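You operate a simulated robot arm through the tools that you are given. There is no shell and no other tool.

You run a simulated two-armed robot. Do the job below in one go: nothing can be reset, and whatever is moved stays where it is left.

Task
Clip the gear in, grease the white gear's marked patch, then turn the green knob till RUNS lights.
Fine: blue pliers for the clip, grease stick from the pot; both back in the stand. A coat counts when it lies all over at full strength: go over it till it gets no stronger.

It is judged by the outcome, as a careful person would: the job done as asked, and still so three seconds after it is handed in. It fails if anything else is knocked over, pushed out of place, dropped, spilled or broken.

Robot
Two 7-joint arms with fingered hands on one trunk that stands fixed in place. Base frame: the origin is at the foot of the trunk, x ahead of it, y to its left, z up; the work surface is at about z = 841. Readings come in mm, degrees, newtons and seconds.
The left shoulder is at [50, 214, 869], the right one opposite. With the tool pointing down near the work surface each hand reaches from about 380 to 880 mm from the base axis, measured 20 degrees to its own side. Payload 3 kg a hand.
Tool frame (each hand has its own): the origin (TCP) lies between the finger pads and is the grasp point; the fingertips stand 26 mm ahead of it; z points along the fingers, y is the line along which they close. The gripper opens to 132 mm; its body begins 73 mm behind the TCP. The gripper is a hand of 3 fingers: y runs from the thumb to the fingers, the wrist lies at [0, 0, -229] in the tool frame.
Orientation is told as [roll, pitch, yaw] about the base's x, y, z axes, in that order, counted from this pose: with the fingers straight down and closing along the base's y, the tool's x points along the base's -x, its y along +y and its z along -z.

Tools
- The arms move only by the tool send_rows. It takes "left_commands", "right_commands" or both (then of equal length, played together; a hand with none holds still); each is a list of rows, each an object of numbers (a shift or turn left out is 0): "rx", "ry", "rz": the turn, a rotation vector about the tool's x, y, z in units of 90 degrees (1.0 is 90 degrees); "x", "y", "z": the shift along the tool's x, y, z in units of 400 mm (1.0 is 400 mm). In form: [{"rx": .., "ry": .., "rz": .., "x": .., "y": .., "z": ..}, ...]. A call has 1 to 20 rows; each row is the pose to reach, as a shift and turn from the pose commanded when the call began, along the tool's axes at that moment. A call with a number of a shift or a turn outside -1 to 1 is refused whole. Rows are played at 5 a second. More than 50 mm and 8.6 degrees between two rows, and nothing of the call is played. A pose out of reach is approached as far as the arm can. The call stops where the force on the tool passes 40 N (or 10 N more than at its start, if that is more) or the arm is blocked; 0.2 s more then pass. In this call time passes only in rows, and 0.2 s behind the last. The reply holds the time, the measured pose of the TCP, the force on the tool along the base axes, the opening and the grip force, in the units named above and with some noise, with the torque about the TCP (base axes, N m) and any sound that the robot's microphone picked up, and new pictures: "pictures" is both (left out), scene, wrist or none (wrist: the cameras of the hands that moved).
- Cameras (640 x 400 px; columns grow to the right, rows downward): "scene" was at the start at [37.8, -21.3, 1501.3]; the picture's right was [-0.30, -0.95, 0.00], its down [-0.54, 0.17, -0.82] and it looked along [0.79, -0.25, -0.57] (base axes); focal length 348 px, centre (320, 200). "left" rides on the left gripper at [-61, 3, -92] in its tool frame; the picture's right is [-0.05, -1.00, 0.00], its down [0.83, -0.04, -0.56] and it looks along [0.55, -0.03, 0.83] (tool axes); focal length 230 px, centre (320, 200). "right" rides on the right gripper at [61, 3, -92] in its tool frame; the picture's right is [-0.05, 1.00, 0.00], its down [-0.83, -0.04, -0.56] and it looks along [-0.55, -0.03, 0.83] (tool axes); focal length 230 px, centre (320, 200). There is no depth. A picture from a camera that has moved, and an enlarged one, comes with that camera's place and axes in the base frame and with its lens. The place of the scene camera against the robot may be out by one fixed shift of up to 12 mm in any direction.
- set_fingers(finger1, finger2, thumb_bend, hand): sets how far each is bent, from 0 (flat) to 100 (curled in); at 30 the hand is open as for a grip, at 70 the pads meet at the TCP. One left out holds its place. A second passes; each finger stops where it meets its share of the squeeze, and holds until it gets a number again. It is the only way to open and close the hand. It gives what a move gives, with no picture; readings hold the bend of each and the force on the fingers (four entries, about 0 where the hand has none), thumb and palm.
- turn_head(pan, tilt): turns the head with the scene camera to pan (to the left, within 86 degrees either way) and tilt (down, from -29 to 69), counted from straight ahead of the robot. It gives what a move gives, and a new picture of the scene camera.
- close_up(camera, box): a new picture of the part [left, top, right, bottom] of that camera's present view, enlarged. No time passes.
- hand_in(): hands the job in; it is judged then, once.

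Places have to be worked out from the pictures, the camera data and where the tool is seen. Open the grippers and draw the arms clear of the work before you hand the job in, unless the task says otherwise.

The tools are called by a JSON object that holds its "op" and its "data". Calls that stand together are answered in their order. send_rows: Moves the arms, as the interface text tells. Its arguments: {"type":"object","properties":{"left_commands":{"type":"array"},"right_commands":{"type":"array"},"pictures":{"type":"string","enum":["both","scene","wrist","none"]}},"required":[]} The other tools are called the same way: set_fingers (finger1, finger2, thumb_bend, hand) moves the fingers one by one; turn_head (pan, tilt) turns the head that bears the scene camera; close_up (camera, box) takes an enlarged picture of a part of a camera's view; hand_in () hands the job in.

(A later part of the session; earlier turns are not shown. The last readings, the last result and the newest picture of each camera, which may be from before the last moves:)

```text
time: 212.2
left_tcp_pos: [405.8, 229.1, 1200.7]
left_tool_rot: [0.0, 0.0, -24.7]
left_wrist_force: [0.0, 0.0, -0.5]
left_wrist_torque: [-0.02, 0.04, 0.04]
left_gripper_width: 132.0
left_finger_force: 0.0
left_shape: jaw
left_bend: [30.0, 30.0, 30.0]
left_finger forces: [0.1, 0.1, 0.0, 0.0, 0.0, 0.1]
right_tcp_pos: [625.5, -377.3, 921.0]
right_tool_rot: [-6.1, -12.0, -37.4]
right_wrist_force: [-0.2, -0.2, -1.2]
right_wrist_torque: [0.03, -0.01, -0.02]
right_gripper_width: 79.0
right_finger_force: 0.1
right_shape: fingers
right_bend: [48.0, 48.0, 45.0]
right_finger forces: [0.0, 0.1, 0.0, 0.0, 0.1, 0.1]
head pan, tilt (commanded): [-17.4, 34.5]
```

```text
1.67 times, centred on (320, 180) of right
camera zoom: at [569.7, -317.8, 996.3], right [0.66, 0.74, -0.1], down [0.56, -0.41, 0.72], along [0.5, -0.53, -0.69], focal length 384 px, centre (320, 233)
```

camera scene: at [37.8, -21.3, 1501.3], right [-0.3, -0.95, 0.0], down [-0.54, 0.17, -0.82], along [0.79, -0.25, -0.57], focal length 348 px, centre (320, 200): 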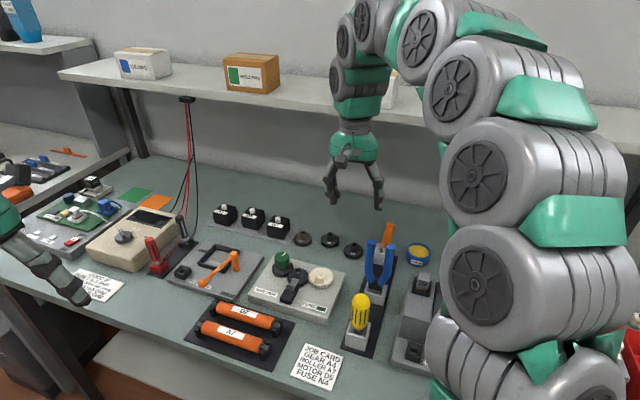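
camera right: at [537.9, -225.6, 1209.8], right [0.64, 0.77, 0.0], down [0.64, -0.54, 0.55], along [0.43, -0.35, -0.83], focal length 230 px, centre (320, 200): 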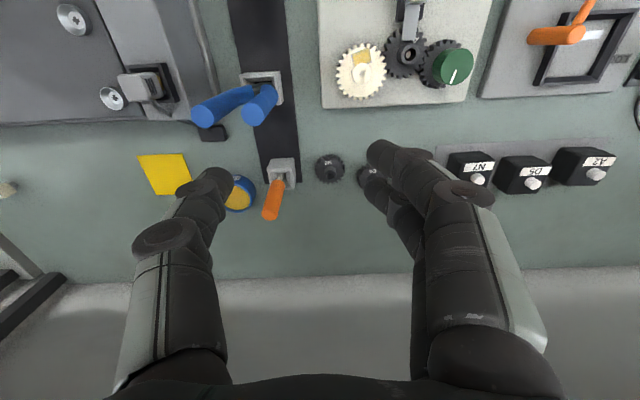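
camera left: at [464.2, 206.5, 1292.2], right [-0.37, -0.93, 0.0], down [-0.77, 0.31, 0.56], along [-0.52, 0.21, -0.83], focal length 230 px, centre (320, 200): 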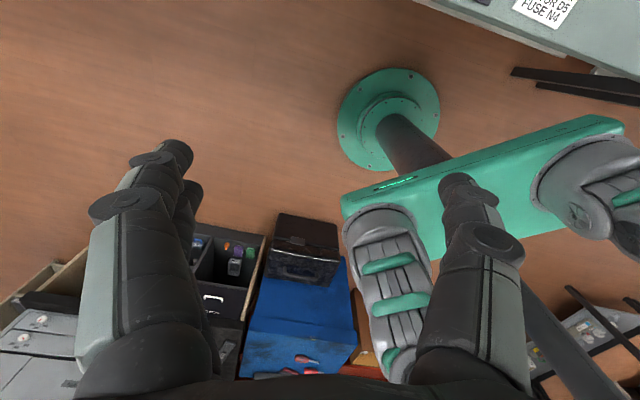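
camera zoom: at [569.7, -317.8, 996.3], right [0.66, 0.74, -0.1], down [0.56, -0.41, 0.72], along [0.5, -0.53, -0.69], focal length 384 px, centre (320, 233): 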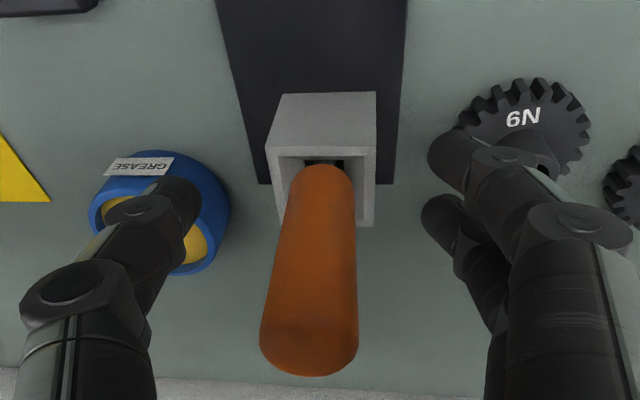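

The stick stands in its socket. Withdrawing straight up and turning the hand vertical.

{"op": "send_rows", "data": {"right_commands": [{"x": -0.0155, "y": -0.0081, "z": -0.0723}, {"x": -0.031, "y": -0.0162, "z": -0.1447}, {"x": -0.0464, "y": -0.0242, "z": -0.217}, {"x": -0.0619, "y": -0.0323, "z": -0.2893}, {"x": -0.019, "y": 0.0005, "z": -0.3534, "rx": -0.0176, "ry": 0.0333, "rz": -0.0026}, {"x": 0.0238, "y": 0.0334, "z": -0.4176, "rx": -0.0352, "ry": 0.0665, "rz": -0.0053}, {"x": 0.0667, "y": 0.0662, "z": -0.4817, "rx": -0.0527, "ry": 0.0998, "rz": -0.0079}, {"x": 0.1095, "y": 0.099, "z": -0.5458, "rx": -0.0703, "ry": 0.133, "rz": -0.0105}, {"x": 0.1095, "y": 0.099, "z": -0.5458, "rx": -0.0703, "ry": 0.133, "rz": -0.0105}]}}

{"op": "close_up", "data": {"camera": "right", "box": [320, 20, 400, 80]}}

{"op": "close_up", "data": {"camera": "scene", "box": [240, 200, 440, 330]}}

```text
time: 214.2
left_tcp_pos: [407.2, 229.6, 1199.6]
left_tool_rot: [0.0, 0.0, -24.7]
left_wrist_force: [0.0, -0.1, 0.0]
left_wrist_torque: [-0.01, -0.02, 0.01]
left_gripper_width: 132.0
left_finger_force: 0.0
left_shape: jaw
left_bend: [30.0, 30.0, 30.0]
left_finger forces: [0.0, 0.0, 0.0, 0.0, 0.1, 0.0]
right_tcp_pos: [594.8, -274.3, 1119.5]
right_tool_rot: [0.1, 0.1, -37.0]
right_wrist_force: [-0.4, -0.9, 0.5]
right_wrist_torque: [-0.02, 0.01, 0.0]
right_gripper_width: 78.9
right_finger_force: 0.1
right_shape: fingers
right_bend: [48.0, 48.0, 45.0]
right_finger forces: [0.0, 0.1, 0.0, 0.0, 0.0, 0.0]
head pan, tilt (commanded): [-17.4, 34.5]
camera scene: at [37.8, -21.3, 1501.3], right [-0.3, -0.95, 0.0], down [-0.54, 0.17, -0.82], along [0.79, -0.25, -0.57], focal length 348 px, centre (320, 200)
camera right: at [547.6, -233.8, 1211.5], right [0.64, 0.77, 0.0], down [0.64, -0.54, 0.55], along [0.43, -0.36, -0.83], focal length 230 px, centre (320, 200)
```

scene: 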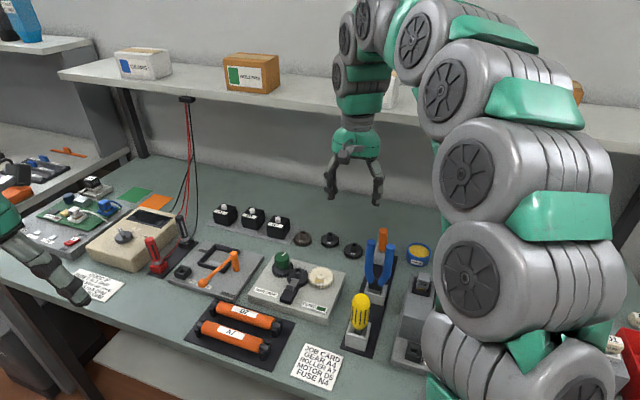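
right: 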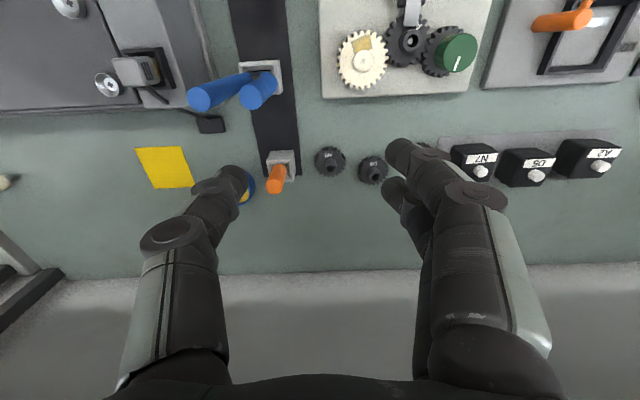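

```text
6.67 times, centred on (360, 50) of right
camera zoom: at [547.6, -233.8, 1211.5], right [0.64, 0.77, 0.0], down [0.64, -0.54, 0.55], along [0.43, -0.36, -0.83], focal length 1534 px, centre (53, 1200)
```

zoom: 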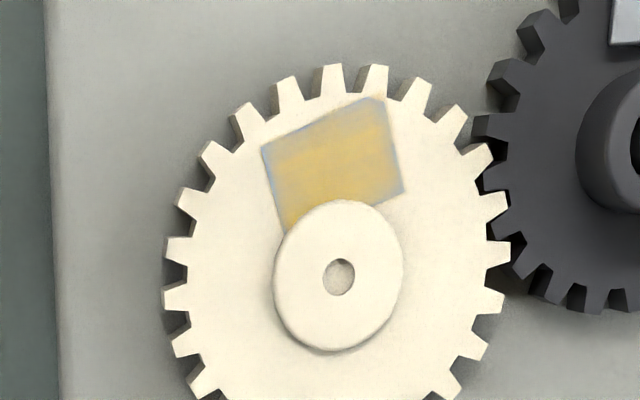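

```text
3.08 times, centred on (340, 265) of scene
camera zoom: at [37.8, -21.3, 1501.3], right [-0.3, -0.95, 0.0], down [-0.54, 0.17, -0.82], along [0.79, -0.25, -0.57], focal length 1070 px, centre (258, 0)
```

zoom: 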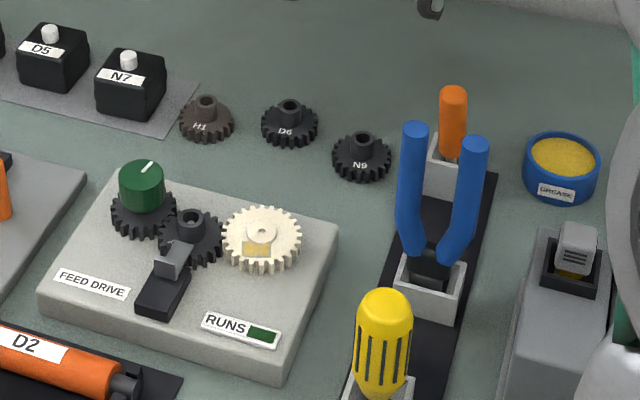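

I'll look closer at the patch from this clear viewpoint.

{"op": "close_up", "data": {"camera": "right", "box": [340, 30, 370, 60]}}

{"op": "close_up", "data": {"camera": "scene", "box": [308, 268, 332, 288]}}

```text
13.33 times, centred on (355, 45) of right
camera zoom: at [547.6, -233.8, 1211.5], right [0.64, 0.77, 0.0], down [0.64, -0.54, 0.55], along [0.43, -0.36, -0.83], focal length 3068 px, centre (-147, 2267)
```

zoom: 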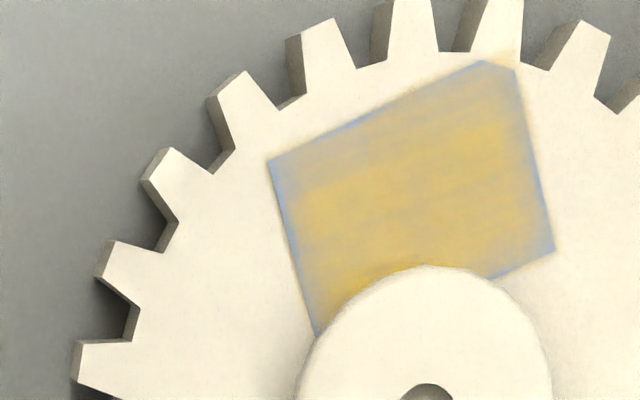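

```text
16.00 times, centred on (320, 278) of scene
camera zoom: at [37.8, -21.3, 1501.3], right [-0.3, -0.95, 0.0], down [-0.54, 0.17, -0.82], along [0.79, -0.25, -0.57], focal length 5563 px, centre (320, -1048)
```

zoom: 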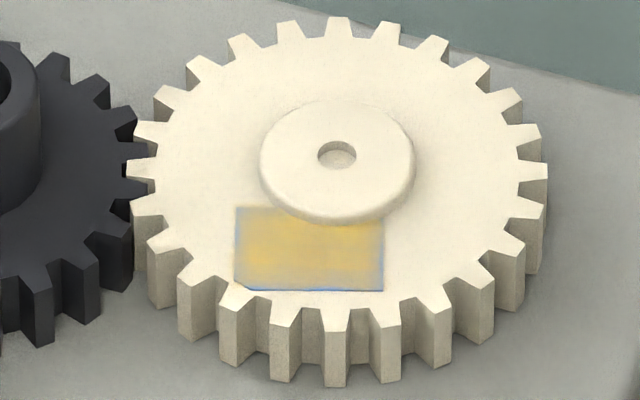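

To judge the coat properly I'll bring the wrist camera close above the patch (hand stays clear above the gears).

{"op": "send_rows", "data": {"right_commands": [{"x": 0.011, "y": 0.0356, "z": 0.0997}, {"x": 0.0225, "y": 0.0713, "z": 0.1994}, {"x": 0.0338, "y": 0.1069, "z": 0.2991}, {"x": 0.045, "y": 0.1425, "z": 0.3988}, {"x": 0.045, "y": 0.1425, "z": 0.3988}], "pictures": "wrist"}}

{"op": "close_up", "data": {"camera": "right", "box": [290, 60, 350, 110]}}

```text
time: 215.4
left_tcp_pos: [407.4, 229.2, 1199.7]
left_tool_rot: [0.0, 0.1, -24.7]
left_wrist_force: [0.6, 0.2, 0.1]
left_wrist_torque: [-0.02, 0.03, -0.02]
left_gripper_width: 132.2
left_finger_force: 0.1
left_shape: jaw
left_bend: [30.0, 30.0, 30.0]
left_finger forces: [0.1, 0.0, 0.1, 0.0, 0.1, 0.1]
right_tcp_pos: [616.1, -218.2, 959.6]
right_tool_rot: [0.1, 0.0, -37.1]
right_wrist_force: [0.4, 0.5, -0.3]
right_wrist_torque: [-0.02, -0.02, -0.02]
right_gripper_width: 79.3
right_finger_force: 0.1
right_shape: fingers
right_bend: [48.0, 48.0, 45.0]
right_finger forces: [0.0, 0.0, 0.1, 0.1, 0.1, 0.0]
head pan, tilt (commanded): [-17.4, 34.5]
camera right: at [568.4, -177.5, 1051.2], right [0.64, 0.77, 0.0], down [0.64, -0.54, 0.56], along [0.43, -0.36, -0.83], focal length 230 px, centre (320, 200)
```

right: 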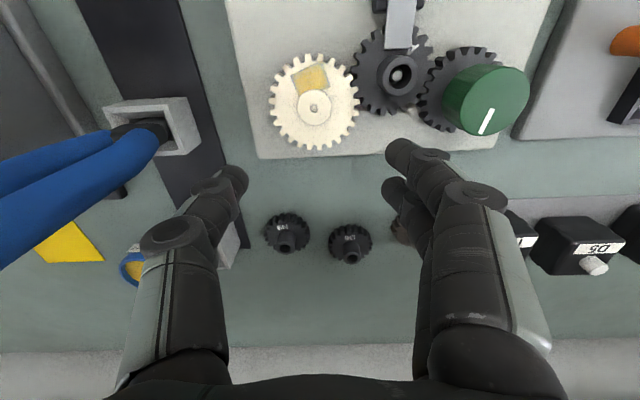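

```text
8.00 times, centred on (320, 85) of right
camera zoom: at [568.4, -177.5, 1051.2], right [0.64, 0.77, 0.0], down [0.64, -0.54, 0.56], along [0.43, -0.36, -0.83], focal length 1841 px, centre (320, 1120)
```

zoom: 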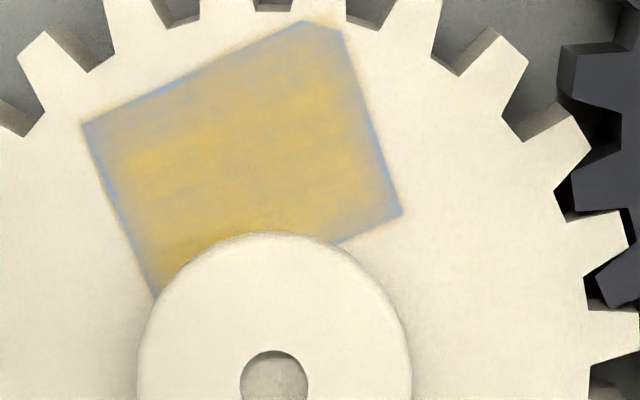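

{"op": "close_up", "data": {"camera": "right", "box": [294, 72, 334, 102]}}

{"op": "close_up", "data": {"camera": "right", "box": [288, 70, 318, 92]}}

```text
13.33 times, centred on (314, 87) of right
camera zoom: at [568.4, -177.5, 1051.2], right [0.64, 0.77, 0.0], down [0.64, -0.54, 0.56], along [0.43, -0.36, -0.83], focal length 3068 px, centre (400, 1707)
```

zoom: 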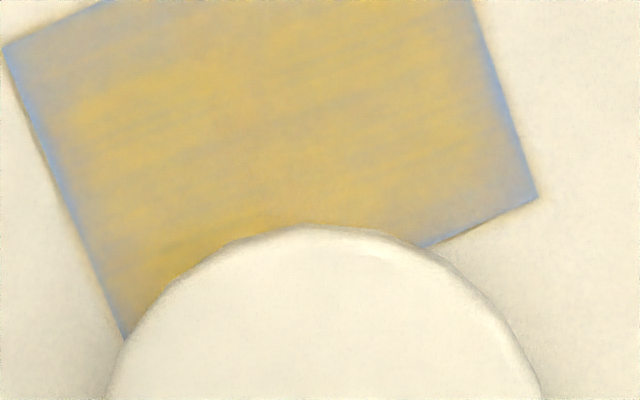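

```text
16.00 times, centred on (303, 81) of right
camera zoom: at [568.4, -177.5, 1051.2], right [0.64, 0.77, 0.0], down [0.64, -0.54, 0.56], along [0.43, -0.36, -0.83], focal length 3681 px, centre (592, 2104)
```

zoom: 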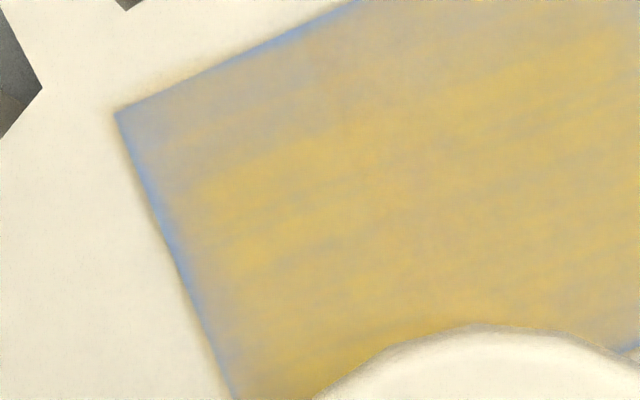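

Close up, the near 2.5 mm band is still paler than the side edges. I'll do one more touch-up there with the stick held upright (flat tip). First back to the stick, which now leans slightly toward me (top near u=727, w=79).

{"op": "send_rows", "data": {"right_commands": [{"z": -0.12}, {"z": -0.24}, {"x": -0.068, "y": -0.075, "z": -0.23, "ry": -0.0278, "rx": 0.0083}, {"x": -0.136, "y": -0.15, "z": -0.2, "ry": -0.0556, "rx": 0.0167}, {"x": -0.204, "y": -0.226, "z": -0.165, "ry": -0.0833, "rx": 0.025}, {"x": -0.2725, "y": -0.301, "z": -0.131, "ry": -0.111, "rx": 0.033}, {"x": -0.2725, "y": -0.301, "z": -0.131, "ry": -0.111, "rx": 0.033}], "pictures": "none"}}

{"op": "close_up", "data": {"camera": "right", "box": [220, 60, 420, 220]}}

{"op": "close_up", "data": {"camera": "scene", "box": [345, 180, 435, 280]}}

```text
time: 217.0
left_tcp_pos: [406.3, 229.7, 1199.6]
left_tool_rot: [0.0, 0.0, -24.7]
left_wrist_force: [-0.3, -0.3, -0.3]
left_wrist_torque: [-0.03, -0.03, -0.02]
left_gripper_width: 131.7
left_finger_force: 0.0
left_shape: jaw
left_bend: [30.0, 30.0, 30.0]
left_finger forces: [0.0, 0.0, 0.1, 0.0, 0.0, 0.0]
right_tcp_pos: [627.8, -382.0, 1011.1]
right_tool_rot: [-2.9, -9.9, -36.8]
right_wrist_force: [0.0, 0.5, 0.3]
right_wrist_torque: [-0.02, 0.01, -0.01]
right_gripper_width: 79.2
right_finger_force: 0.0
right_shape: fingers
right_bend: [48.0, 48.0, 45.0]
right_finger forces: [0.0, 0.0, 0.0, 0.0, 0.0, 0.0]
head pan, tilt (commanded): [-17.4, 34.5]
```

```text
2.50 times, centred on (320, 140) of right
camera zoom: at [571.4, -329.4, 1090.7], right [0.65, 0.76, -0.04], down [0.57, -0.44, 0.69], along [0.51, -0.47, -0.72], focal length 575 px, centre (320, 350)
```

zoom: 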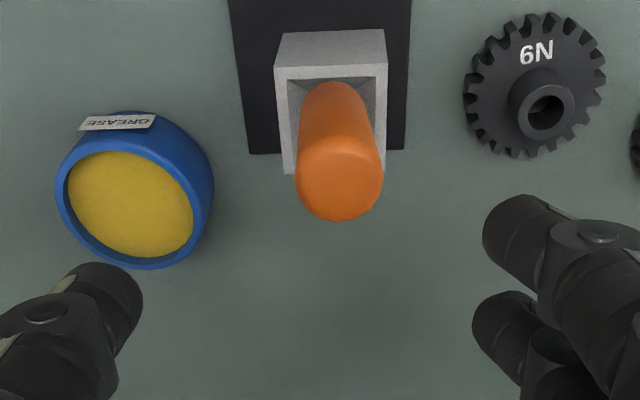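

```text
4.00 times, centred on (390, 230) of scene
camera zoom: at [37.8, -21.3, 1501.3], right [-0.3, -0.95, 0.0], down [-0.54, 0.17, -0.82], along [0.79, -0.25, -0.57], focal length 1391 px, centre (40, 80)
```

zoom: 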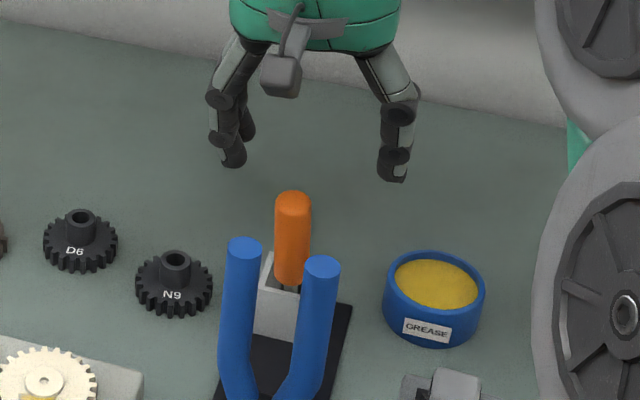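

The stick is parallel to the hand. Descending to grip it (with a 4 mm centring offset learned earlier).

{"op": "send_rows", "data": {"right_commands": [{"x": 0.0123, "y": 0.004, "z": 0.0548}, {"x": 0.0247, "y": 0.008, "z": 0.1096}, {"x": 0.037, "y": 0.012, "z": 0.1644}, {"x": 0.0493, "y": 0.016, "z": 0.2192}, {"x": 0.0493, "y": 0.016, "z": 0.2192}], "pictures": "none"}}

{"op": "set_fingers", "data": {"hand": "right", "finger1": 68, "finger2": 68, "thumb_bend": 67}}

{"op": "close_up", "data": {"camera": "right", "box": [180, 60, 460, 300]}}

```text
time: 218.2
left_tcp_pos: [406.9, 230.4, 1198.6]
left_tool_rot: [0.0, 0.0, -24.7]
left_wrist_force: [0.1, -0.3, 0.6]
left_wrist_torque: [0.01, -0.01, -0.03]
left_gripper_width: 131.7
left_finger_force: 0.1
left_shape: jaw
left_bend: [30.0, 30.0, 30.0]
left_finger forces: [0.0, 0.0, 0.1, 0.0, 0.0, 0.0]
right_tcp_pos: [627.0, -377.8, 922.0]
right_tool_rot: [-2.9, -9.9, -36.7]
right_wrist_force: [0.1, 0.1, 0.0]
right_wrist_torque: [-0.02, 0.01, 0.03]
right_gripper_width: 79.2
right_finger_force: 0.0
right_shape: fingers
right_bend: [48.0, 48.0, 45.0]
right_finger forces: [0.0, 0.1, 0.0, 0.0, 0.0, 0.0]
head pan, tilt (commanded): [-17.4, 34.5]
```

```text
time: 219.2
left_tcp_pos: [407.1, 229.4, 1199.1]
left_tool_rot: [0.0, 0.1, -24.8]
left_wrist_force: [-0.1, 0.1, 0.4]
left_wrist_torque: [0.01, -0.01, 0.01]
left_gripper_width: 131.9
left_finger_force: 0.1
left_shape: jaw
left_bend: [30.0, 30.0, 30.0]
left_finger forces: [0.0, 0.1, 0.0, 0.0, 0.0, 0.1]
right_tcp_pos: [626.3, -378.5, 922.2]
right_tool_rot: [-2.8, -10.0, -36.8]
right_wrist_force: [-0.5, 0.8, -0.2]
right_wrist_torque: [-0.01, 0.02, 0.01]
right_gripper_width: 17.5
right_finger_force: 3.9
right_shape: fingers
right_bend: [67.0, 65.0, 65.0]
right_finger forces: [0.4, 2.7, 0.0, 0.0, 3.3, 0.1]
head pan, tilt (commanded): [-17.4, 34.5]
```

```text
1.67 times, centred on (320, 180) of right
camera zoom: at [569.3, -324.1, 1001.3], right [0.65, 0.76, -0.04], down [0.57, -0.44, 0.69], along [0.51, -0.47, -0.72], focal length 384 px, centre (320, 233)
```

zoom: 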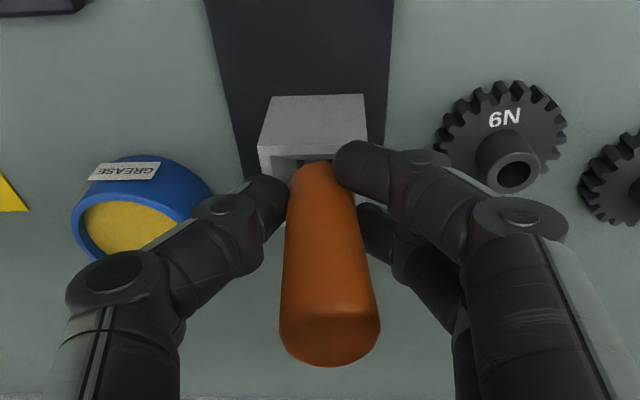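

Nearly symmetric (0.4/2.7/3.3 N). A 1.5 mm shift and then working grip.

{"op": "send_rows", "data": {"right_commands": [{"x": -0.004}], "pictures": "none"}}

{"op": "set_fingers", "data": {"hand": "right", "finger1": 75, "finger2": 74, "thumb_bend": 73}}

{"op": "send_rows", "data": {"right_commands": [{"z": -0.035}, {"z": -0.07}, {"z": -0.105}, {"z": -0.1375}, {"x": -0.013, "y": -0.004, "z": -0.2113}, {"x": -0.013, "y": -0.004, "z": -0.2113}], "pictures": "none"}}

{"op": "close_up", "data": {"camera": "right", "box": [180, 40, 460, 260]}}

{"op": "close_up", "data": {"camera": "scene", "box": [345, 160, 435, 270]}}

```text
time: 219.6
left_tcp_pos: [406.5, 229.7, 1199.5]
left_tool_rot: [0.0, -0.1, -24.7]
left_wrist_force: [-0.1, -0.8, -0.3]
left_wrist_torque: [-0.02, -0.02, 0.01]
left_gripper_width: 131.8
left_finger_force: 0.1
left_shape: jaw
left_bend: [30.0, 30.0, 30.0]
left_finger forces: [0.0, 0.1, 0.0, 0.0, 0.0, 0.0]
right_tcp_pos: [628.2, -377.0, 922.8]
right_tool_rot: [-2.9, -10.0, -36.8]
right_wrist_force: [0.4, 0.2, -0.1]
right_wrist_torque: [0.04, 0.02, 0.02]
right_gripper_width: 17.8
right_finger_force: 3.4
right_shape: fingers
right_bend: [67.0, 65.0, 65.0]
right_finger forces: [0.5, 2.7, 0.0, 0.0, 3.4, 0.1]
head pan, tilt (commanded): [-17.4, 34.5]
```

```text
time: 220.6
left_tcp_pos: [406.6, 229.9, 1200.2]
left_tool_rot: [0.0, 0.0, -24.7]
left_wrist_force: [0.3, -0.9, -0.6]
left_wrist_torque: [-0.03, -0.01, -0.02]
left_gripper_width: 131.9
left_finger_force: 0.1
left_shape: jaw
left_bend: [30.0, 30.0, 30.0]
left_finger forces: [0.2, 0.0, 0.0, 0.0, 0.0, 0.1]
right_tcp_pos: [627.8, -378.7, 921.9]
right_tool_rot: [-3.0, -9.9, -36.8]
right_wrist_force: [-0.9, -0.4, 0.4]
right_wrist_torque: [0.0, 0.07, 0.01]
right_gripper_width: 13.9
right_finger_force: 13.9
right_shape: fingers
right_bend: [72.0, 71.0, 67.0]
right_finger forces: [5.8, 8.3, 0.1, 0.0, 12.8, 0.1]
head pan, tilt (commanded): [-17.4, 34.5]
```

```text
time: 222.0
left_tcp_pos: [406.9, 228.4, 1199.4]
left_tool_rot: [0.0, 0.0, -24.8]
left_wrist_force: [0.0, -1.2, -0.2]
left_wrist_torque: [-0.02, 0.0, 0.02]
left_gripper_width: 131.8
left_finger_force: 0.1
left_shape: jaw
left_bend: [30.0, 30.0, 30.0]
left_finger forces: [0.0, 0.0, 0.0, 0.1, 0.0, 0.1]
right_tcp_pos: [620.6, -369.5, 1006.3]
right_tool_rot: [-3.0, -9.9, -36.8]
right_wrist_force: [-0.8, 0.1, 0.2]
right_wrist_torque: [0.03, 0.01, -0.01]
right_gripper_width: 13.5
right_finger_force: 13.9
right_shape: fingers
right_bend: [73.0, 71.0, 67.0]
right_finger forces: [6.4, 9.0, 0.0, 0.0, 12.5, 0.0]
head pan, tilt (commanded): [-17.4, 34.5]
```

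```text
1.82 times, centred on (320, 150) of right
camera zoom: at [563.3, -316.4, 1086.0], right [0.65, 0.76, -0.04], down [0.57, -0.44, 0.69], along [0.51, -0.47, -0.72], focal length 418 px, centre (320, 291)
```

zoom: 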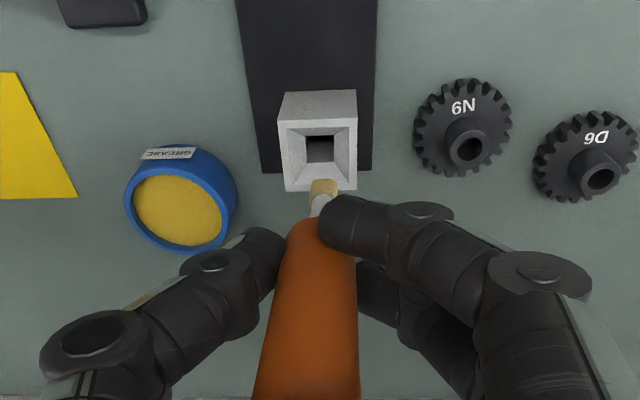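

```text
3.64 times, centred on (390, 215) of scene
camera zoom: at [37.8, -21.3, 1501.3], right [-0.3, -0.95, 0.0], down [-0.54, 0.17, -0.82], along [0.79, -0.25, -0.57], focal length 1264 px, centre (66, 146)
```

zoom: 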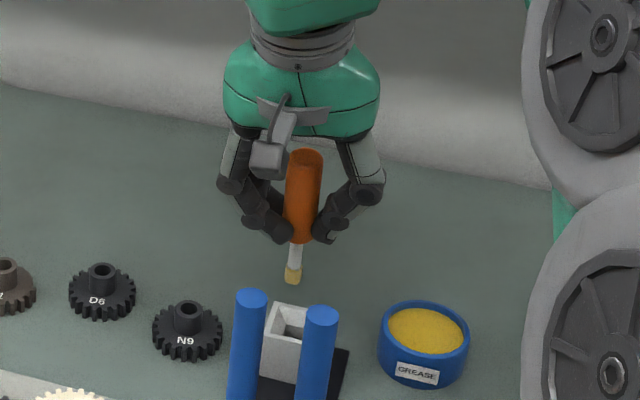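

Good three-finger grip with the stick leaning 10° forward. A quick top-up dip since the pot is next to it.

{"op": "send_rows", "data": {"right_commands": [{"x": -0.0207, "y": -0.0585, "z": 0.0, "ry": -0.0223}, {"x": -0.0414, "y": -0.1169, "z": 0.01, "ry": -0.0445}, {"x": -0.0621, "y": -0.1754, "z": 0.04, "ry": -0.0668}, {"x": -0.0828, "y": -0.2338, "z": 0.0853, "ry": -0.089}, {"x": -0.0828, "y": -0.2338, "z": 0.0853, "ry": -0.089}], "pictures": "none"}}

{"op": "close_up", "data": {"camera": "right", "box": [240, 30, 400, 170]}}

{"op": "close_up", "data": {"camera": "scene", "box": [365, 160, 455, 270]}}

```text
time: 223.2
left_tcp_pos: [406.3, 228.6, 1200.1]
left_tool_rot: [0.1, 0.0, -24.7]
left_wrist_force: [-0.2, -0.3, 0.2]
left_wrist_torque: [-0.01, 0.01, 0.01]
left_gripper_width: 131.8
left_finger_force: 0.0
left_shape: jaw
left_bend: [30.0, 30.0, 30.0]
left_finger forces: [0.0, 0.0, 0.1, 0.0, 0.0, 0.1]
right_tcp_pos: [593.8, -467.8, 984.4]
right_tool_rot: [-3.0, -18.1, -36.4]
right_wrist_force: [0.1, -0.9, -0.9]
right_wrist_torque: [0.0, 0.01, -0.02]
right_gripper_width: 13.2
right_finger_force: 13.9
right_shape: fingers
right_bend: [73.0, 71.0, 67.0]
right_finger forces: [6.7, 9.3, 0.0, 0.0, 12.4, 0.1]
head pan, tilt (commanded): [-17.4, 34.5]
```

```text
2.86 times, centred on (320, 100) of right
camera zoom: at [527.7, -408.2, 1052.4], right [0.64, 0.76, -0.03], down [0.49, -0.38, 0.79], along [0.59, -0.52, -0.62], focal length 657 px, centre (320, 486)
```

zoom: 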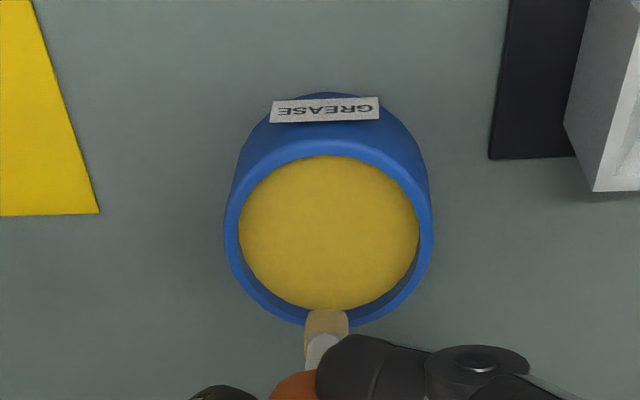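

```text
3.64 times, centred on (410, 215) of scene
camera zoom: at [37.8, -21.3, 1501.3], right [-0.3, -0.95, 0.0], down [-0.54, 0.17, -0.82], along [0.79, -0.25, -0.57], focal length 1264 px, centre (-7, 146)
```

zoom: 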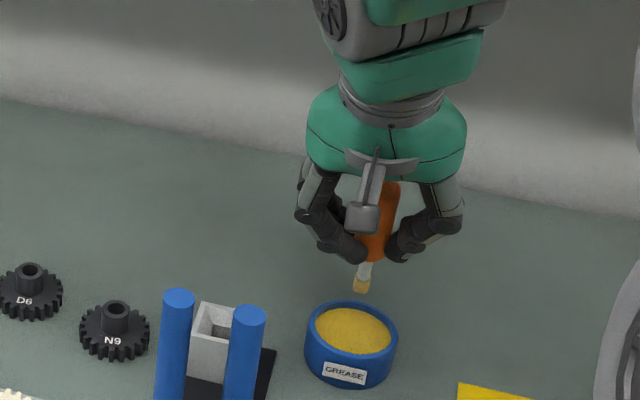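

Dipping and lifting in one go.

{"op": "send_rows", "data": {"right_commands": [{"x": 0.0133, "y": 0.0022, "z": 0.0408}, {"x": 0.0249, "y": 0.0042, "z": 0.0766}, {"x": 0.0309, "y": 0.0051, "z": 0.095}, {"x": 0.0332, "y": 0.0055, "z": 0.1021}, {"x": 0.0332, "y": 0.0055, "z": 0.1021}, {"x": 0.0166, "y": 0.0028, "z": 0.051}, {"x": 0.0, "y": 0.0, "z": 0.0}, {"x": -0.027, "y": -0.0045, "z": -0.0831}, {"x": -0.027, "y": -0.0045, "z": -0.0831}], "pictures": "none"}}

{"op": "close_up", "data": {"camera": "right", "box": [240, 50, 400, 190]}}

{"op": "close_up", "data": {"camera": "scene", "box": [365, 160, 455, 270]}}

```text
time: 225.2
left_tcp_pos: [408.2, 229.6, 1199.8]
left_tool_rot: [0.0, -0.1, -24.7]
left_wrist_force: [-0.5, -0.5, -0.2]
left_wrist_torque: [0.01, 0.02, -0.01]
left_gripper_width: 131.6
left_finger_force: 0.0
left_shape: jaw
left_bend: [30.0, 30.0, 30.0]
left_finger forces: [0.1, 0.0, 0.0, 0.0, 0.0, 0.0]
right_tcp_pos: [594.2, -467.2, 1018.7]
right_tool_rot: [-3.0, -18.0, -36.4]
right_wrist_force: [0.0, -0.1, -0.3]
right_wrist_torque: [0.04, 0.02, -0.01]
right_gripper_width: 13.1
right_finger_force: 14.5
right_shape: fingers
right_bend: [73.0, 71.0, 67.0]
right_finger forces: [6.9, 9.6, 0.0, 0.1, 12.3, 0.1]
head pan, tilt (commanded): [-17.4, 34.5]
```

```text
2.86 times, centred on (320, 120) of right
camera zoom: at [528.9, -408.9, 1086.5], right [0.64, 0.76, -0.03], down [0.49, -0.38, 0.79], along [0.59, -0.52, -0.62], focal length 657 px, centre (320, 429)
```

zoom: 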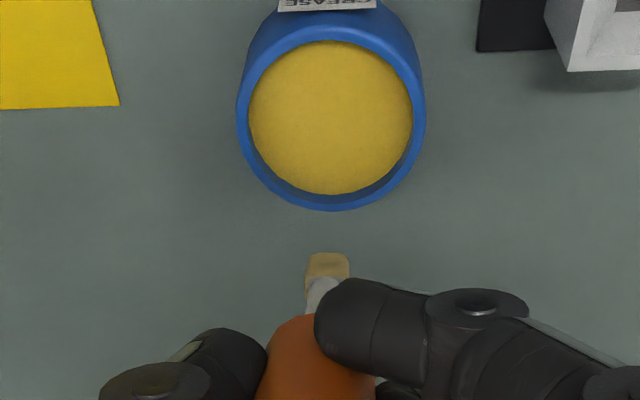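

```text
3.64 times, centred on (410, 215) of scene
camera zoom: at [37.8, -21.3, 1501.3], right [-0.3, -0.95, 0.0], down [-0.54, 0.17, -0.82], along [0.79, -0.25, -0.57], focal length 1264 px, centre (-7, 146)
```

zoom: 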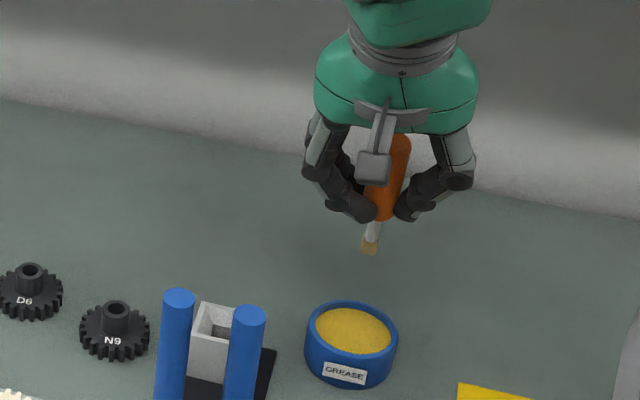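

Carrying the loaded stick around behind the stand again.

{"op": "send_rows", "data": {"right_commands": [{"x": -0.0013, "y": 0.0686, "z": -0.005}, {"x": -0.0026, "y": 0.1372, "z": -0.0099}, {"x": -0.0039, "y": 0.2057, "z": -0.0149}, {"x": -0.0052, "y": 0.2743, "z": -0.0198}, {"x": -0.0064, "y": 0.3429, "z": -0.0248}, {"x": -0.0077, "y": 0.4115, "z": -0.0297}, {"x": -0.009, "y": 0.48, "z": -0.0347}, {"x": -0.0103, "y": 0.5486, "z": -0.0396}, {"x": -0.0103, "y": 0.5486, "z": -0.0396}], "pictures": "none"}}

```text
time: 227.2
left_tcp_pos: [407.2, 229.3, 1200.3]
left_tool_rot: [-0.1, 0.1, -24.7]
left_wrist_force: [0.2, 0.5, -0.1]
left_wrist_torque: [0.0, 0.03, -0.02]
left_gripper_width: 131.7
left_finger_force: 0.1
left_shape: jaw
left_bend: [30.0, 30.0, 30.0]
left_finger forces: [0.0, 0.0, 0.0, 0.0, 0.0, 0.0]
right_tcp_pos: [727.5, -292.4, 1024.4]
right_tool_rot: [-3.0, -18.0, -36.4]
right_wrist_force: [-0.4, 0.1, -0.7]
right_wrist_torque: [0.04, -0.02, 0.03]
right_gripper_width: 13.1
right_finger_force: 14.5
right_shape: fingers
right_bend: [73.0, 71.0, 67.0]
right_finger forces: [6.1, 9.5, 0.0, 0.0, 12.0, 0.0]
head pan, tilt (commanded): [-17.4, 34.5]
```

Over to the gear while turning the hand vertical (stick upright).

{"op": "send_rows", "data": {"right_commands": [{"x": 0.0656, "y": -0.0033, "z": -0.0101, "ry": 0.0286}, {"x": 0.1312, "y": -0.0067, "z": -0.0201, "ry": 0.0571}, {"x": 0.1968, "y": -0.01, "z": -0.0302, "ry": 0.0857}, {"x": 0.2625, "y": -0.0133, "z": -0.0403, "ry": 0.1143}, {"x": 0.3281, "y": -0.0166, "z": -0.0504, "ry": 0.1429}, {"x": 0.3937, "y": -0.02, "z": -0.0604, "ry": 0.1714}, {"x": 0.4593, "y": -0.0233, "z": -0.0705, "ry": 0.2}, {"x": 0.4593, "y": -0.0233, "z": -0.0705, "ry": 0.2}], "pictures": "none"}}

{"op": "close_up", "data": {"camera": "right", "box": [250, 60, 410, 200]}}

{"op": "close_up", "data": {"camera": "scene", "box": [290, 210, 350, 290]}}

```text
time: 229.0
left_tcp_pos: [406.2, 228.7, 1200.2]
left_tool_rot: [0.0, 0.0, -24.6]
left_wrist_force: [0.0, -0.4, 0.6]
left_wrist_torque: [0.0, 0.04, -0.02]
left_gripper_width: 131.7
left_finger_force: 0.1
left_shape: jaw
left_bend: [30.0, 30.0, 30.0]
left_finger forces: [0.0, 0.0, 0.0, 0.0, 0.1, 0.0]
right_tcp_pos: [574.9, -188.5, 993.7]
right_tool_rot: [-2.9, 0.0, -37.3]
right_wrist_force: [0.1, -0.2, 0.5]
right_wrist_torque: [-0.02, 0.05, -0.02]
right_gripper_width: 13.1
right_finger_force: 13.8
right_shape: fingers
right_bend: [73.0, 71.0, 67.0]
right_finger forces: [6.1, 9.6, 0.0, 0.0, 12.1, 0.0]
head pan, tilt (commanded): [-17.4, 34.5]
```

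```text
2.86 times, centred on (330, 130) of right
camera zoom: at [530.1, -143.6, 1086.0], right [0.65, 0.76, -0.05], down [0.65, -0.52, 0.56], along [0.4, -0.39, -0.83], focal length 657 px, centre (291, 400)
```

zoom: 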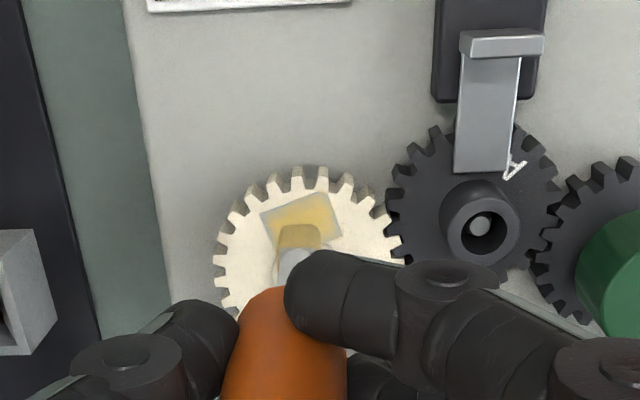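

```text
5.00 times, centred on (320, 250) of scene
camera zoom: at [37.8, -21.3, 1501.3], right [-0.3, -0.95, 0.0], down [-0.54, 0.17, -0.82], along [0.79, -0.25, -0.57], focal length 1739 px, centre (320, -50)
```

zoom: 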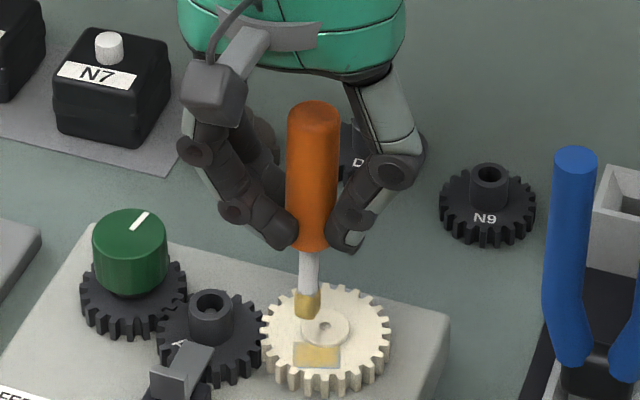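

{"op": "close_up", "data": {"camera": "right", "box": [200, 90, 440, 290]}}

```text
2.00 times, centred on (320, 190) of right
camera zoom: at [530.1, -143.6, 1086.0], right [0.65, 0.76, -0.05], down [0.65, -0.52, 0.56], along [0.4, -0.39, -0.83], focal length 460 px, centre (320, 220)
```

zoom: 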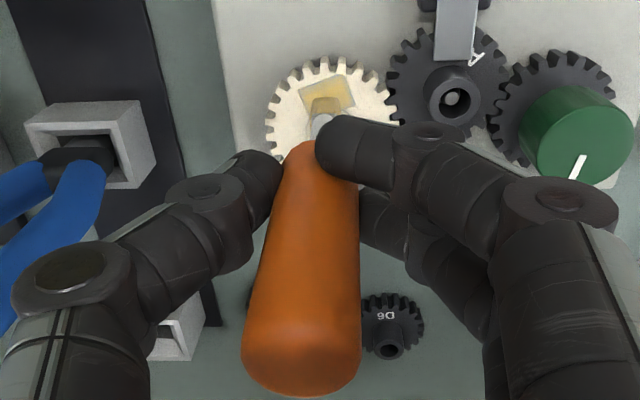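

The stick leans ~4.5° (tip toward me). I'll tilt the hand 5.5° to make the tip flat, and touch down on the near edge's middle to verify.

{"op": "send_rows", "data": {"right_commands": [{"x": 0.0075, "y": 0.0025, "z": 0.031, "ry": -0.0305, "rx": 0.0085}, {"x": 0.015, "y": 0.005, "z": 0.0623, "ry": -0.061, "rx": 0.017}, {"x": 0.015, "y": 0.0062, "z": 0.0848, "ry": -0.061, "rx": 0.017}, {"x": 0.015, "y": 0.0067, "z": 0.0935, "ry": -0.061, "rx": 0.017}], "pictures": "none"}}

{"op": "close_up", "data": {"camera": "scene", "box": [308, 268, 332, 288]}}

{"op": "close_up", "data": {"camera": "right", "box": [290, 90, 370, 150]}}

```text
time: 230.0
left_tcp_pos: [407.3, 230.0, 1199.9]
left_tool_rot: [0.0, 0.0, -24.6]
left_wrist_force: [-0.4, 0.2, -0.3]
left_wrist_torque: [-0.02, 0.01, 0.0]
left_gripper_width: 131.8
left_finger_force: 0.0
left_shape: jaw
left_bend: [30.0, 30.0, 30.0]
left_finger forces: [0.0, 0.1, 0.0, 0.0, 0.0, 0.1]
right_tcp_pos: [569.8, -184.5, 956.7]
right_tool_rot: [-4.5, -5.5, -37.0]
right_wrist_force: [-1.0, -1.4, 12.8]
right_wrist_torque: [-0.07, 0.04, -0.02]
right_gripper_width: 13.1
right_finger_force: 16.1
right_shape: fingers
right_bend: [74.0, 72.0, 67.0]
right_finger forces: [7.5, 10.8, 0.1, 0.1, 14.6, 0.0]
head pan, tilt (commanded): [-17.4, 34.5]
```

```text
16.00 times, centred on (320, 278) of scene
camera zoom: at [37.6, -21.3, 1501.3], right [-0.3, -0.95, 0.0], down [-0.54, 0.17, -0.82], along [0.79, -0.25, -0.57], focal length 5563 px, centre (320, -1048)
```

zoom: 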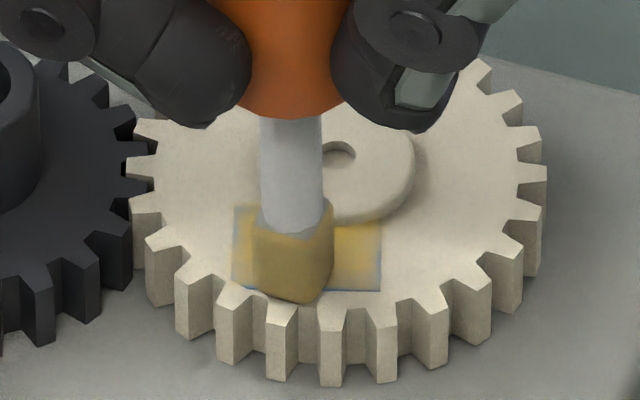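

```text
6.67 times, centred on (330, 120) of right
camera zoom: at [520.6, -133.4, 1041.7], right [0.65, 0.76, -0.07], down [0.62, -0.46, 0.64], along [0.45, -0.45, -0.77], focal length 1534 px, centre (253, 733)
```

zoom: 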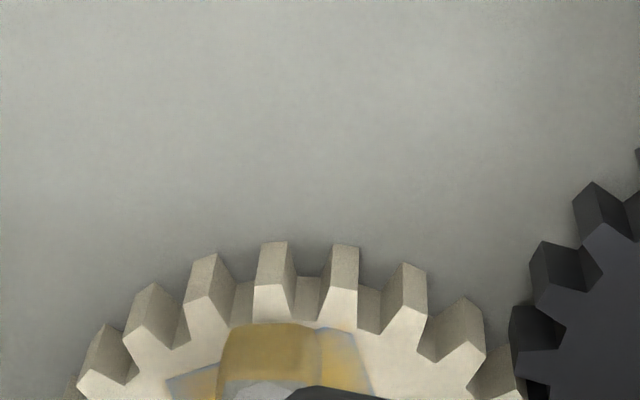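

Flat, firm contact (13 N) with the tip straddling the near edge. Working along the near edge in 4 mm stations with small wiggles.

{"op": "send_rows", "data": {"right_commands": [{"x": -0.0002, "y": -0.0002, "z": -0.002}, {"x": -0.0031, "y": 0.0005, "z": -0.0018}, {"x": 0.0027, "y": -0.0009, "z": -0.0022}, {"x": -0.0002, "y": -0.0002, "z": -0.002}, {"x": 0.0011, "y": 0.0087, "z": -0.0134}, {"x": 0.0021, "y": 0.0095, "z": -0.003}, {"x": -0.0008, "y": 0.0102, "z": -0.0028}, {"x": 0.005, "y": 0.0088, "z": -0.0032}, {"x": 0.0033, "y": 0.0184, "z": -0.0143}, {"x": 0.0043, "y": 0.0192, "z": -0.0039}, {"x": 0.0014, "y": 0.0199, "z": -0.0037}, {"x": 0.0072, "y": 0.0185, "z": -0.0041}, {"x": -0.0035, "y": -0.0107, "z": -0.0114}, {"x": -0.0025, "y": -0.0099, "z": -0.001}, {"x": -0.0054, "y": -0.0092, "z": -0.0008}, {"x": 0.0004, "y": -0.0106, "z": -0.0012}, {"x": -0.0057, "y": -0.0204, "z": -0.0104}, {"x": -0.0047, "y": -0.0196, "z": -0.0001}, {"x": -0.0076, "y": -0.0189, "z": 0.0001}, {"x": -0.0018, "y": -0.0203, "z": -0.0003}], "pictures": "none"}}

{"op": "close_up", "data": {"camera": "scene", "box": [308, 268, 332, 288]}}

{"op": "close_up", "data": {"camera": "right", "box": [290, 90, 370, 150]}}

```text
time: 234.2
left_tcp_pos: [406.3, 229.5, 1199.9]
left_tool_rot: [0.0, 0.1, -24.7]
left_wrist_force: [0.3, 1.1, 1.4]
left_wrist_torque: [0.04, 0.0, 0.02]
left_gripper_width: 132.1
left_finger_force: 0.1
left_shape: jaw
left_bend: [30.0, 30.0, 30.0]
left_finger forces: [0.0, 0.0, 0.0, 0.1, 0.1, 0.0]
right_tcp_pos: [567.6, -191.5, 957.5]
right_tool_rot: [-4.4, -5.6, -37.0]
right_wrist_force: [0.9, -0.6, 5.8]
right_wrist_torque: [-0.04, -0.06, 0.0]
right_gripper_width: 12.3
right_finger_force: 14.9
right_shape: fingers
right_bend: [74.0, 72.0, 67.0]
right_finger forces: [5.9, 10.8, 0.0, 0.1, 12.7, 0.1]
head pan, tilt (commanded): [-17.4, 34.5]
```

```text
16.00 times, centred on (320, 278) of scene
camera zoom: at [37.7, -21.3, 1501.3], right [-0.3, -0.95, 0.0], down [-0.54, 0.17, -0.82], along [0.79, -0.25, -0.57], focal length 5563 px, centre (320, -1048)
```

zoom: 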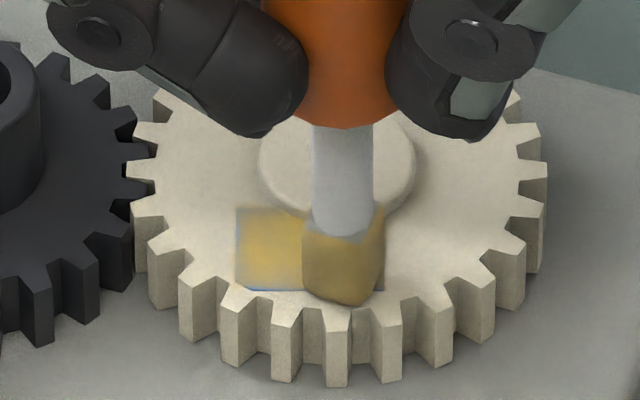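

```text
6.67 times, centred on (330, 120) of right
camera zoom: at [516.6, -140.1, 1042.1], right [0.65, 0.76, -0.07], down [0.62, -0.47, 0.63], along [0.45, -0.45, -0.77], focal length 1534 px, centre (253, 733)
```

zoom: 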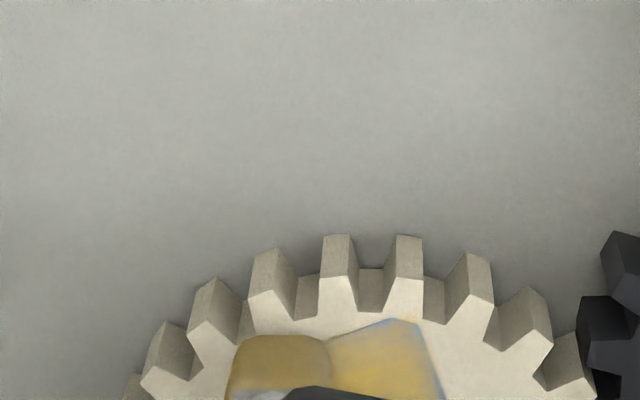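

The near strip is golden to the edge now. Finishing both near corners and the +w edge, then lifting for inspection.

{"op": "send_rows", "data": {"right_commands": [{"x": -0.0046, "y": -0.0066, "z": 0.0009}, {"x": -0.0075, "y": -0.0059, "z": 0.0011}, {"x": -0.0017, "y": -0.0073, "z": 0.0007}, {"x": -0.0046, "y": -0.0066, "z": 0.0009}, {"x": -0.0058, "y": -0.0076, "z": -0.0115}, {"x": 0.0055, "y": 0.0409, "z": -0.0164}, {"x": 0.0067, "y": 0.0419, "z": -0.004}, {"x": 0.0038, "y": 0.0426, "z": -0.0038}, {"x": 0.0096, "y": 0.0412, "z": -0.0042}, {"x": 0.0038, "y": 0.0426, "z": -0.0038}, {"x": -0.0006, "y": 0.0436, "z": -0.0034}, {"x": -0.0078, "y": 0.0454, "z": -0.0029}, {"x": -0.0006, "y": 0.0436, "z": -0.0034}, {"x": 0.0067, "y": 0.0419, "z": -0.004}, {"x": -0.0005, "y": 0.0361, "z": -0.0784}, {"x": -0.0005, "y": 0.0361, "z": -0.0784}], "pictures": "none"}}

{"op": "close_up", "data": {"camera": "scene", "box": [308, 268, 332, 288]}}

{"op": "close_up", "data": {"camera": "right", "box": [290, 90, 340, 130]}}

```text
time: 237.6
left_tcp_pos: [406.6, 229.3, 1200.1]
left_tool_rot: [0.1, 0.0, -24.8]
left_wrist_force: [-0.5, 0.6, 0.4]
left_wrist_torque: [-0.04, 0.0, 0.02]
left_gripper_width: 132.1
left_finger_force: 0.1
left_shape: jaw
left_bend: [30.0, 30.0, 30.0]
left_finger forces: [0.0, 0.1, 0.0, 0.0, 0.0, 0.0]
right_tcp_pos: [575.1, -176.0, 987.8]
right_tool_rot: [-4.5, -5.5, -37.1]
right_wrist_force: [0.0, -0.6, -0.5]
right_wrist_torque: [0.0, -0.01, 0.02]
right_gripper_width: 12.3
right_finger_force: 13.4
right_shape: fingers
right_bend: [74.0, 71.0, 67.0]
right_finger forces: [6.3, 9.6, 0.0, 0.1, 11.6, 0.0]
head pan, tilt (commanded): [-17.4, 34.5]
```

```text
16.00 times, centred on (320, 278) of scene
camera zoom: at [37.8, -21.3, 1501.3], right [-0.3, -0.95, 0.0], down [-0.54, 0.17, -0.82], along [0.79, -0.25, -0.57], focal length 5563 px, centre (320, -1048)
```

zoom: 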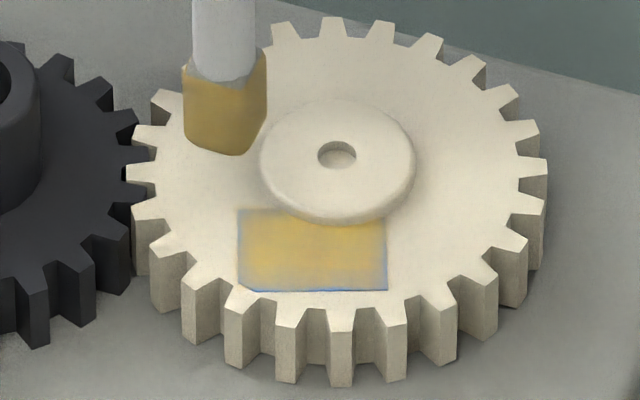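

```text
10.00 times, centred on (315, 110) of right
camera zoom: at [524.5, -124.9, 1072.2], right [0.65, 0.76, -0.07], down [0.62, -0.47, 0.63], along [0.45, -0.45, -0.77], focal length 2301 px, centre (370, 1100)
```

zoom: 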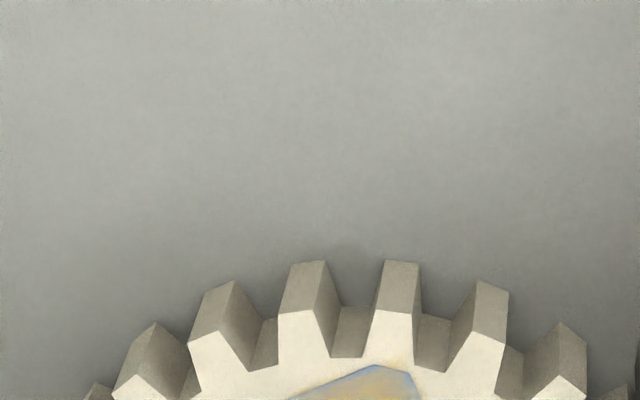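

{"op": "close_up", "data": {"camera": "right", "box": [296, 122, 336, 152]}}

```text
13.33 times, centred on (316, 137) of right
camera zoom: at [524.5, -124.9, 1072.2], right [0.65, 0.76, -0.07], down [0.62, -0.47, 0.63], along [0.45, -0.45, -0.77], focal length 3068 px, centre (373, 1040)
```

zoom: 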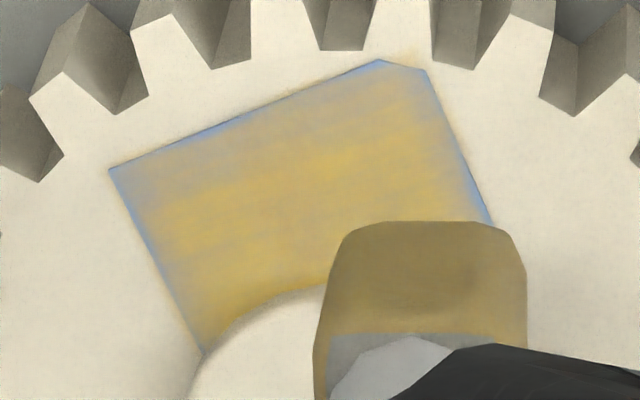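

The picture is unchanged from before this pass, so the coat has reached its full strength (the pale rim is how its border renders). Taking the stick back to the stand.

{"op": "send_rows", "data": {"right_commands": [{"x": -0.0107, "y": -0.0087, "z": -0.1117}, {"x": -0.0812, "y": -0.009, "z": -0.1049, "ry": -0.0065}, {"x": -0.1517, "y": -0.0094, "z": -0.0981, "ry": -0.013}, {"x": -0.2223, "y": -0.0097, "z": -0.0914, "ry": -0.0195}, {"x": -0.2928, "y": -0.01, "z": -0.0846, "ry": -0.026}, {"x": -0.3633, "y": -0.0104, "z": -0.0778, "ry": -0.0325}, {"x": -0.4338, "y": -0.0107, "z": -0.071, "ry": -0.039}, {"x": -0.4338, "y": -0.0107, "z": -0.071, "ry": -0.039}], "pictures": "none"}}

```text
time: 239.4
left_tcp_pos: [407.1, 228.6, 1200.7]
left_tool_rot: [0.0, 0.0, -24.8]
left_wrist_force: [-0.8, 0.1, 0.7]
left_wrist_torque: [0.02, -0.02, -0.03]
left_gripper_width: 131.8
left_finger_force: 0.1
left_shape: jaw
left_bend: [30.0, 30.0, 30.0]
left_finger forces: [0.0, 0.0, 0.1, 0.1, 0.0, 0.1]
right_tcp_pos: [709.6, -281.2, 1034.4]
right_tool_rot: [-4.5, -9.1, -36.7]
right_wrist_force: [-0.4, 0.3, 0.1]
right_wrist_torque: [0.0, 0.01, -0.01]
right_gripper_width: 12.4
right_finger_force: 13.2
right_shape: fingers
right_bend: [74.0, 71.0, 67.0]
right_finger forces: [5.8, 9.3, 0.0, 0.1, 11.3, 0.1]
head pan, tilt (commanded): [-17.4, 34.5]
```

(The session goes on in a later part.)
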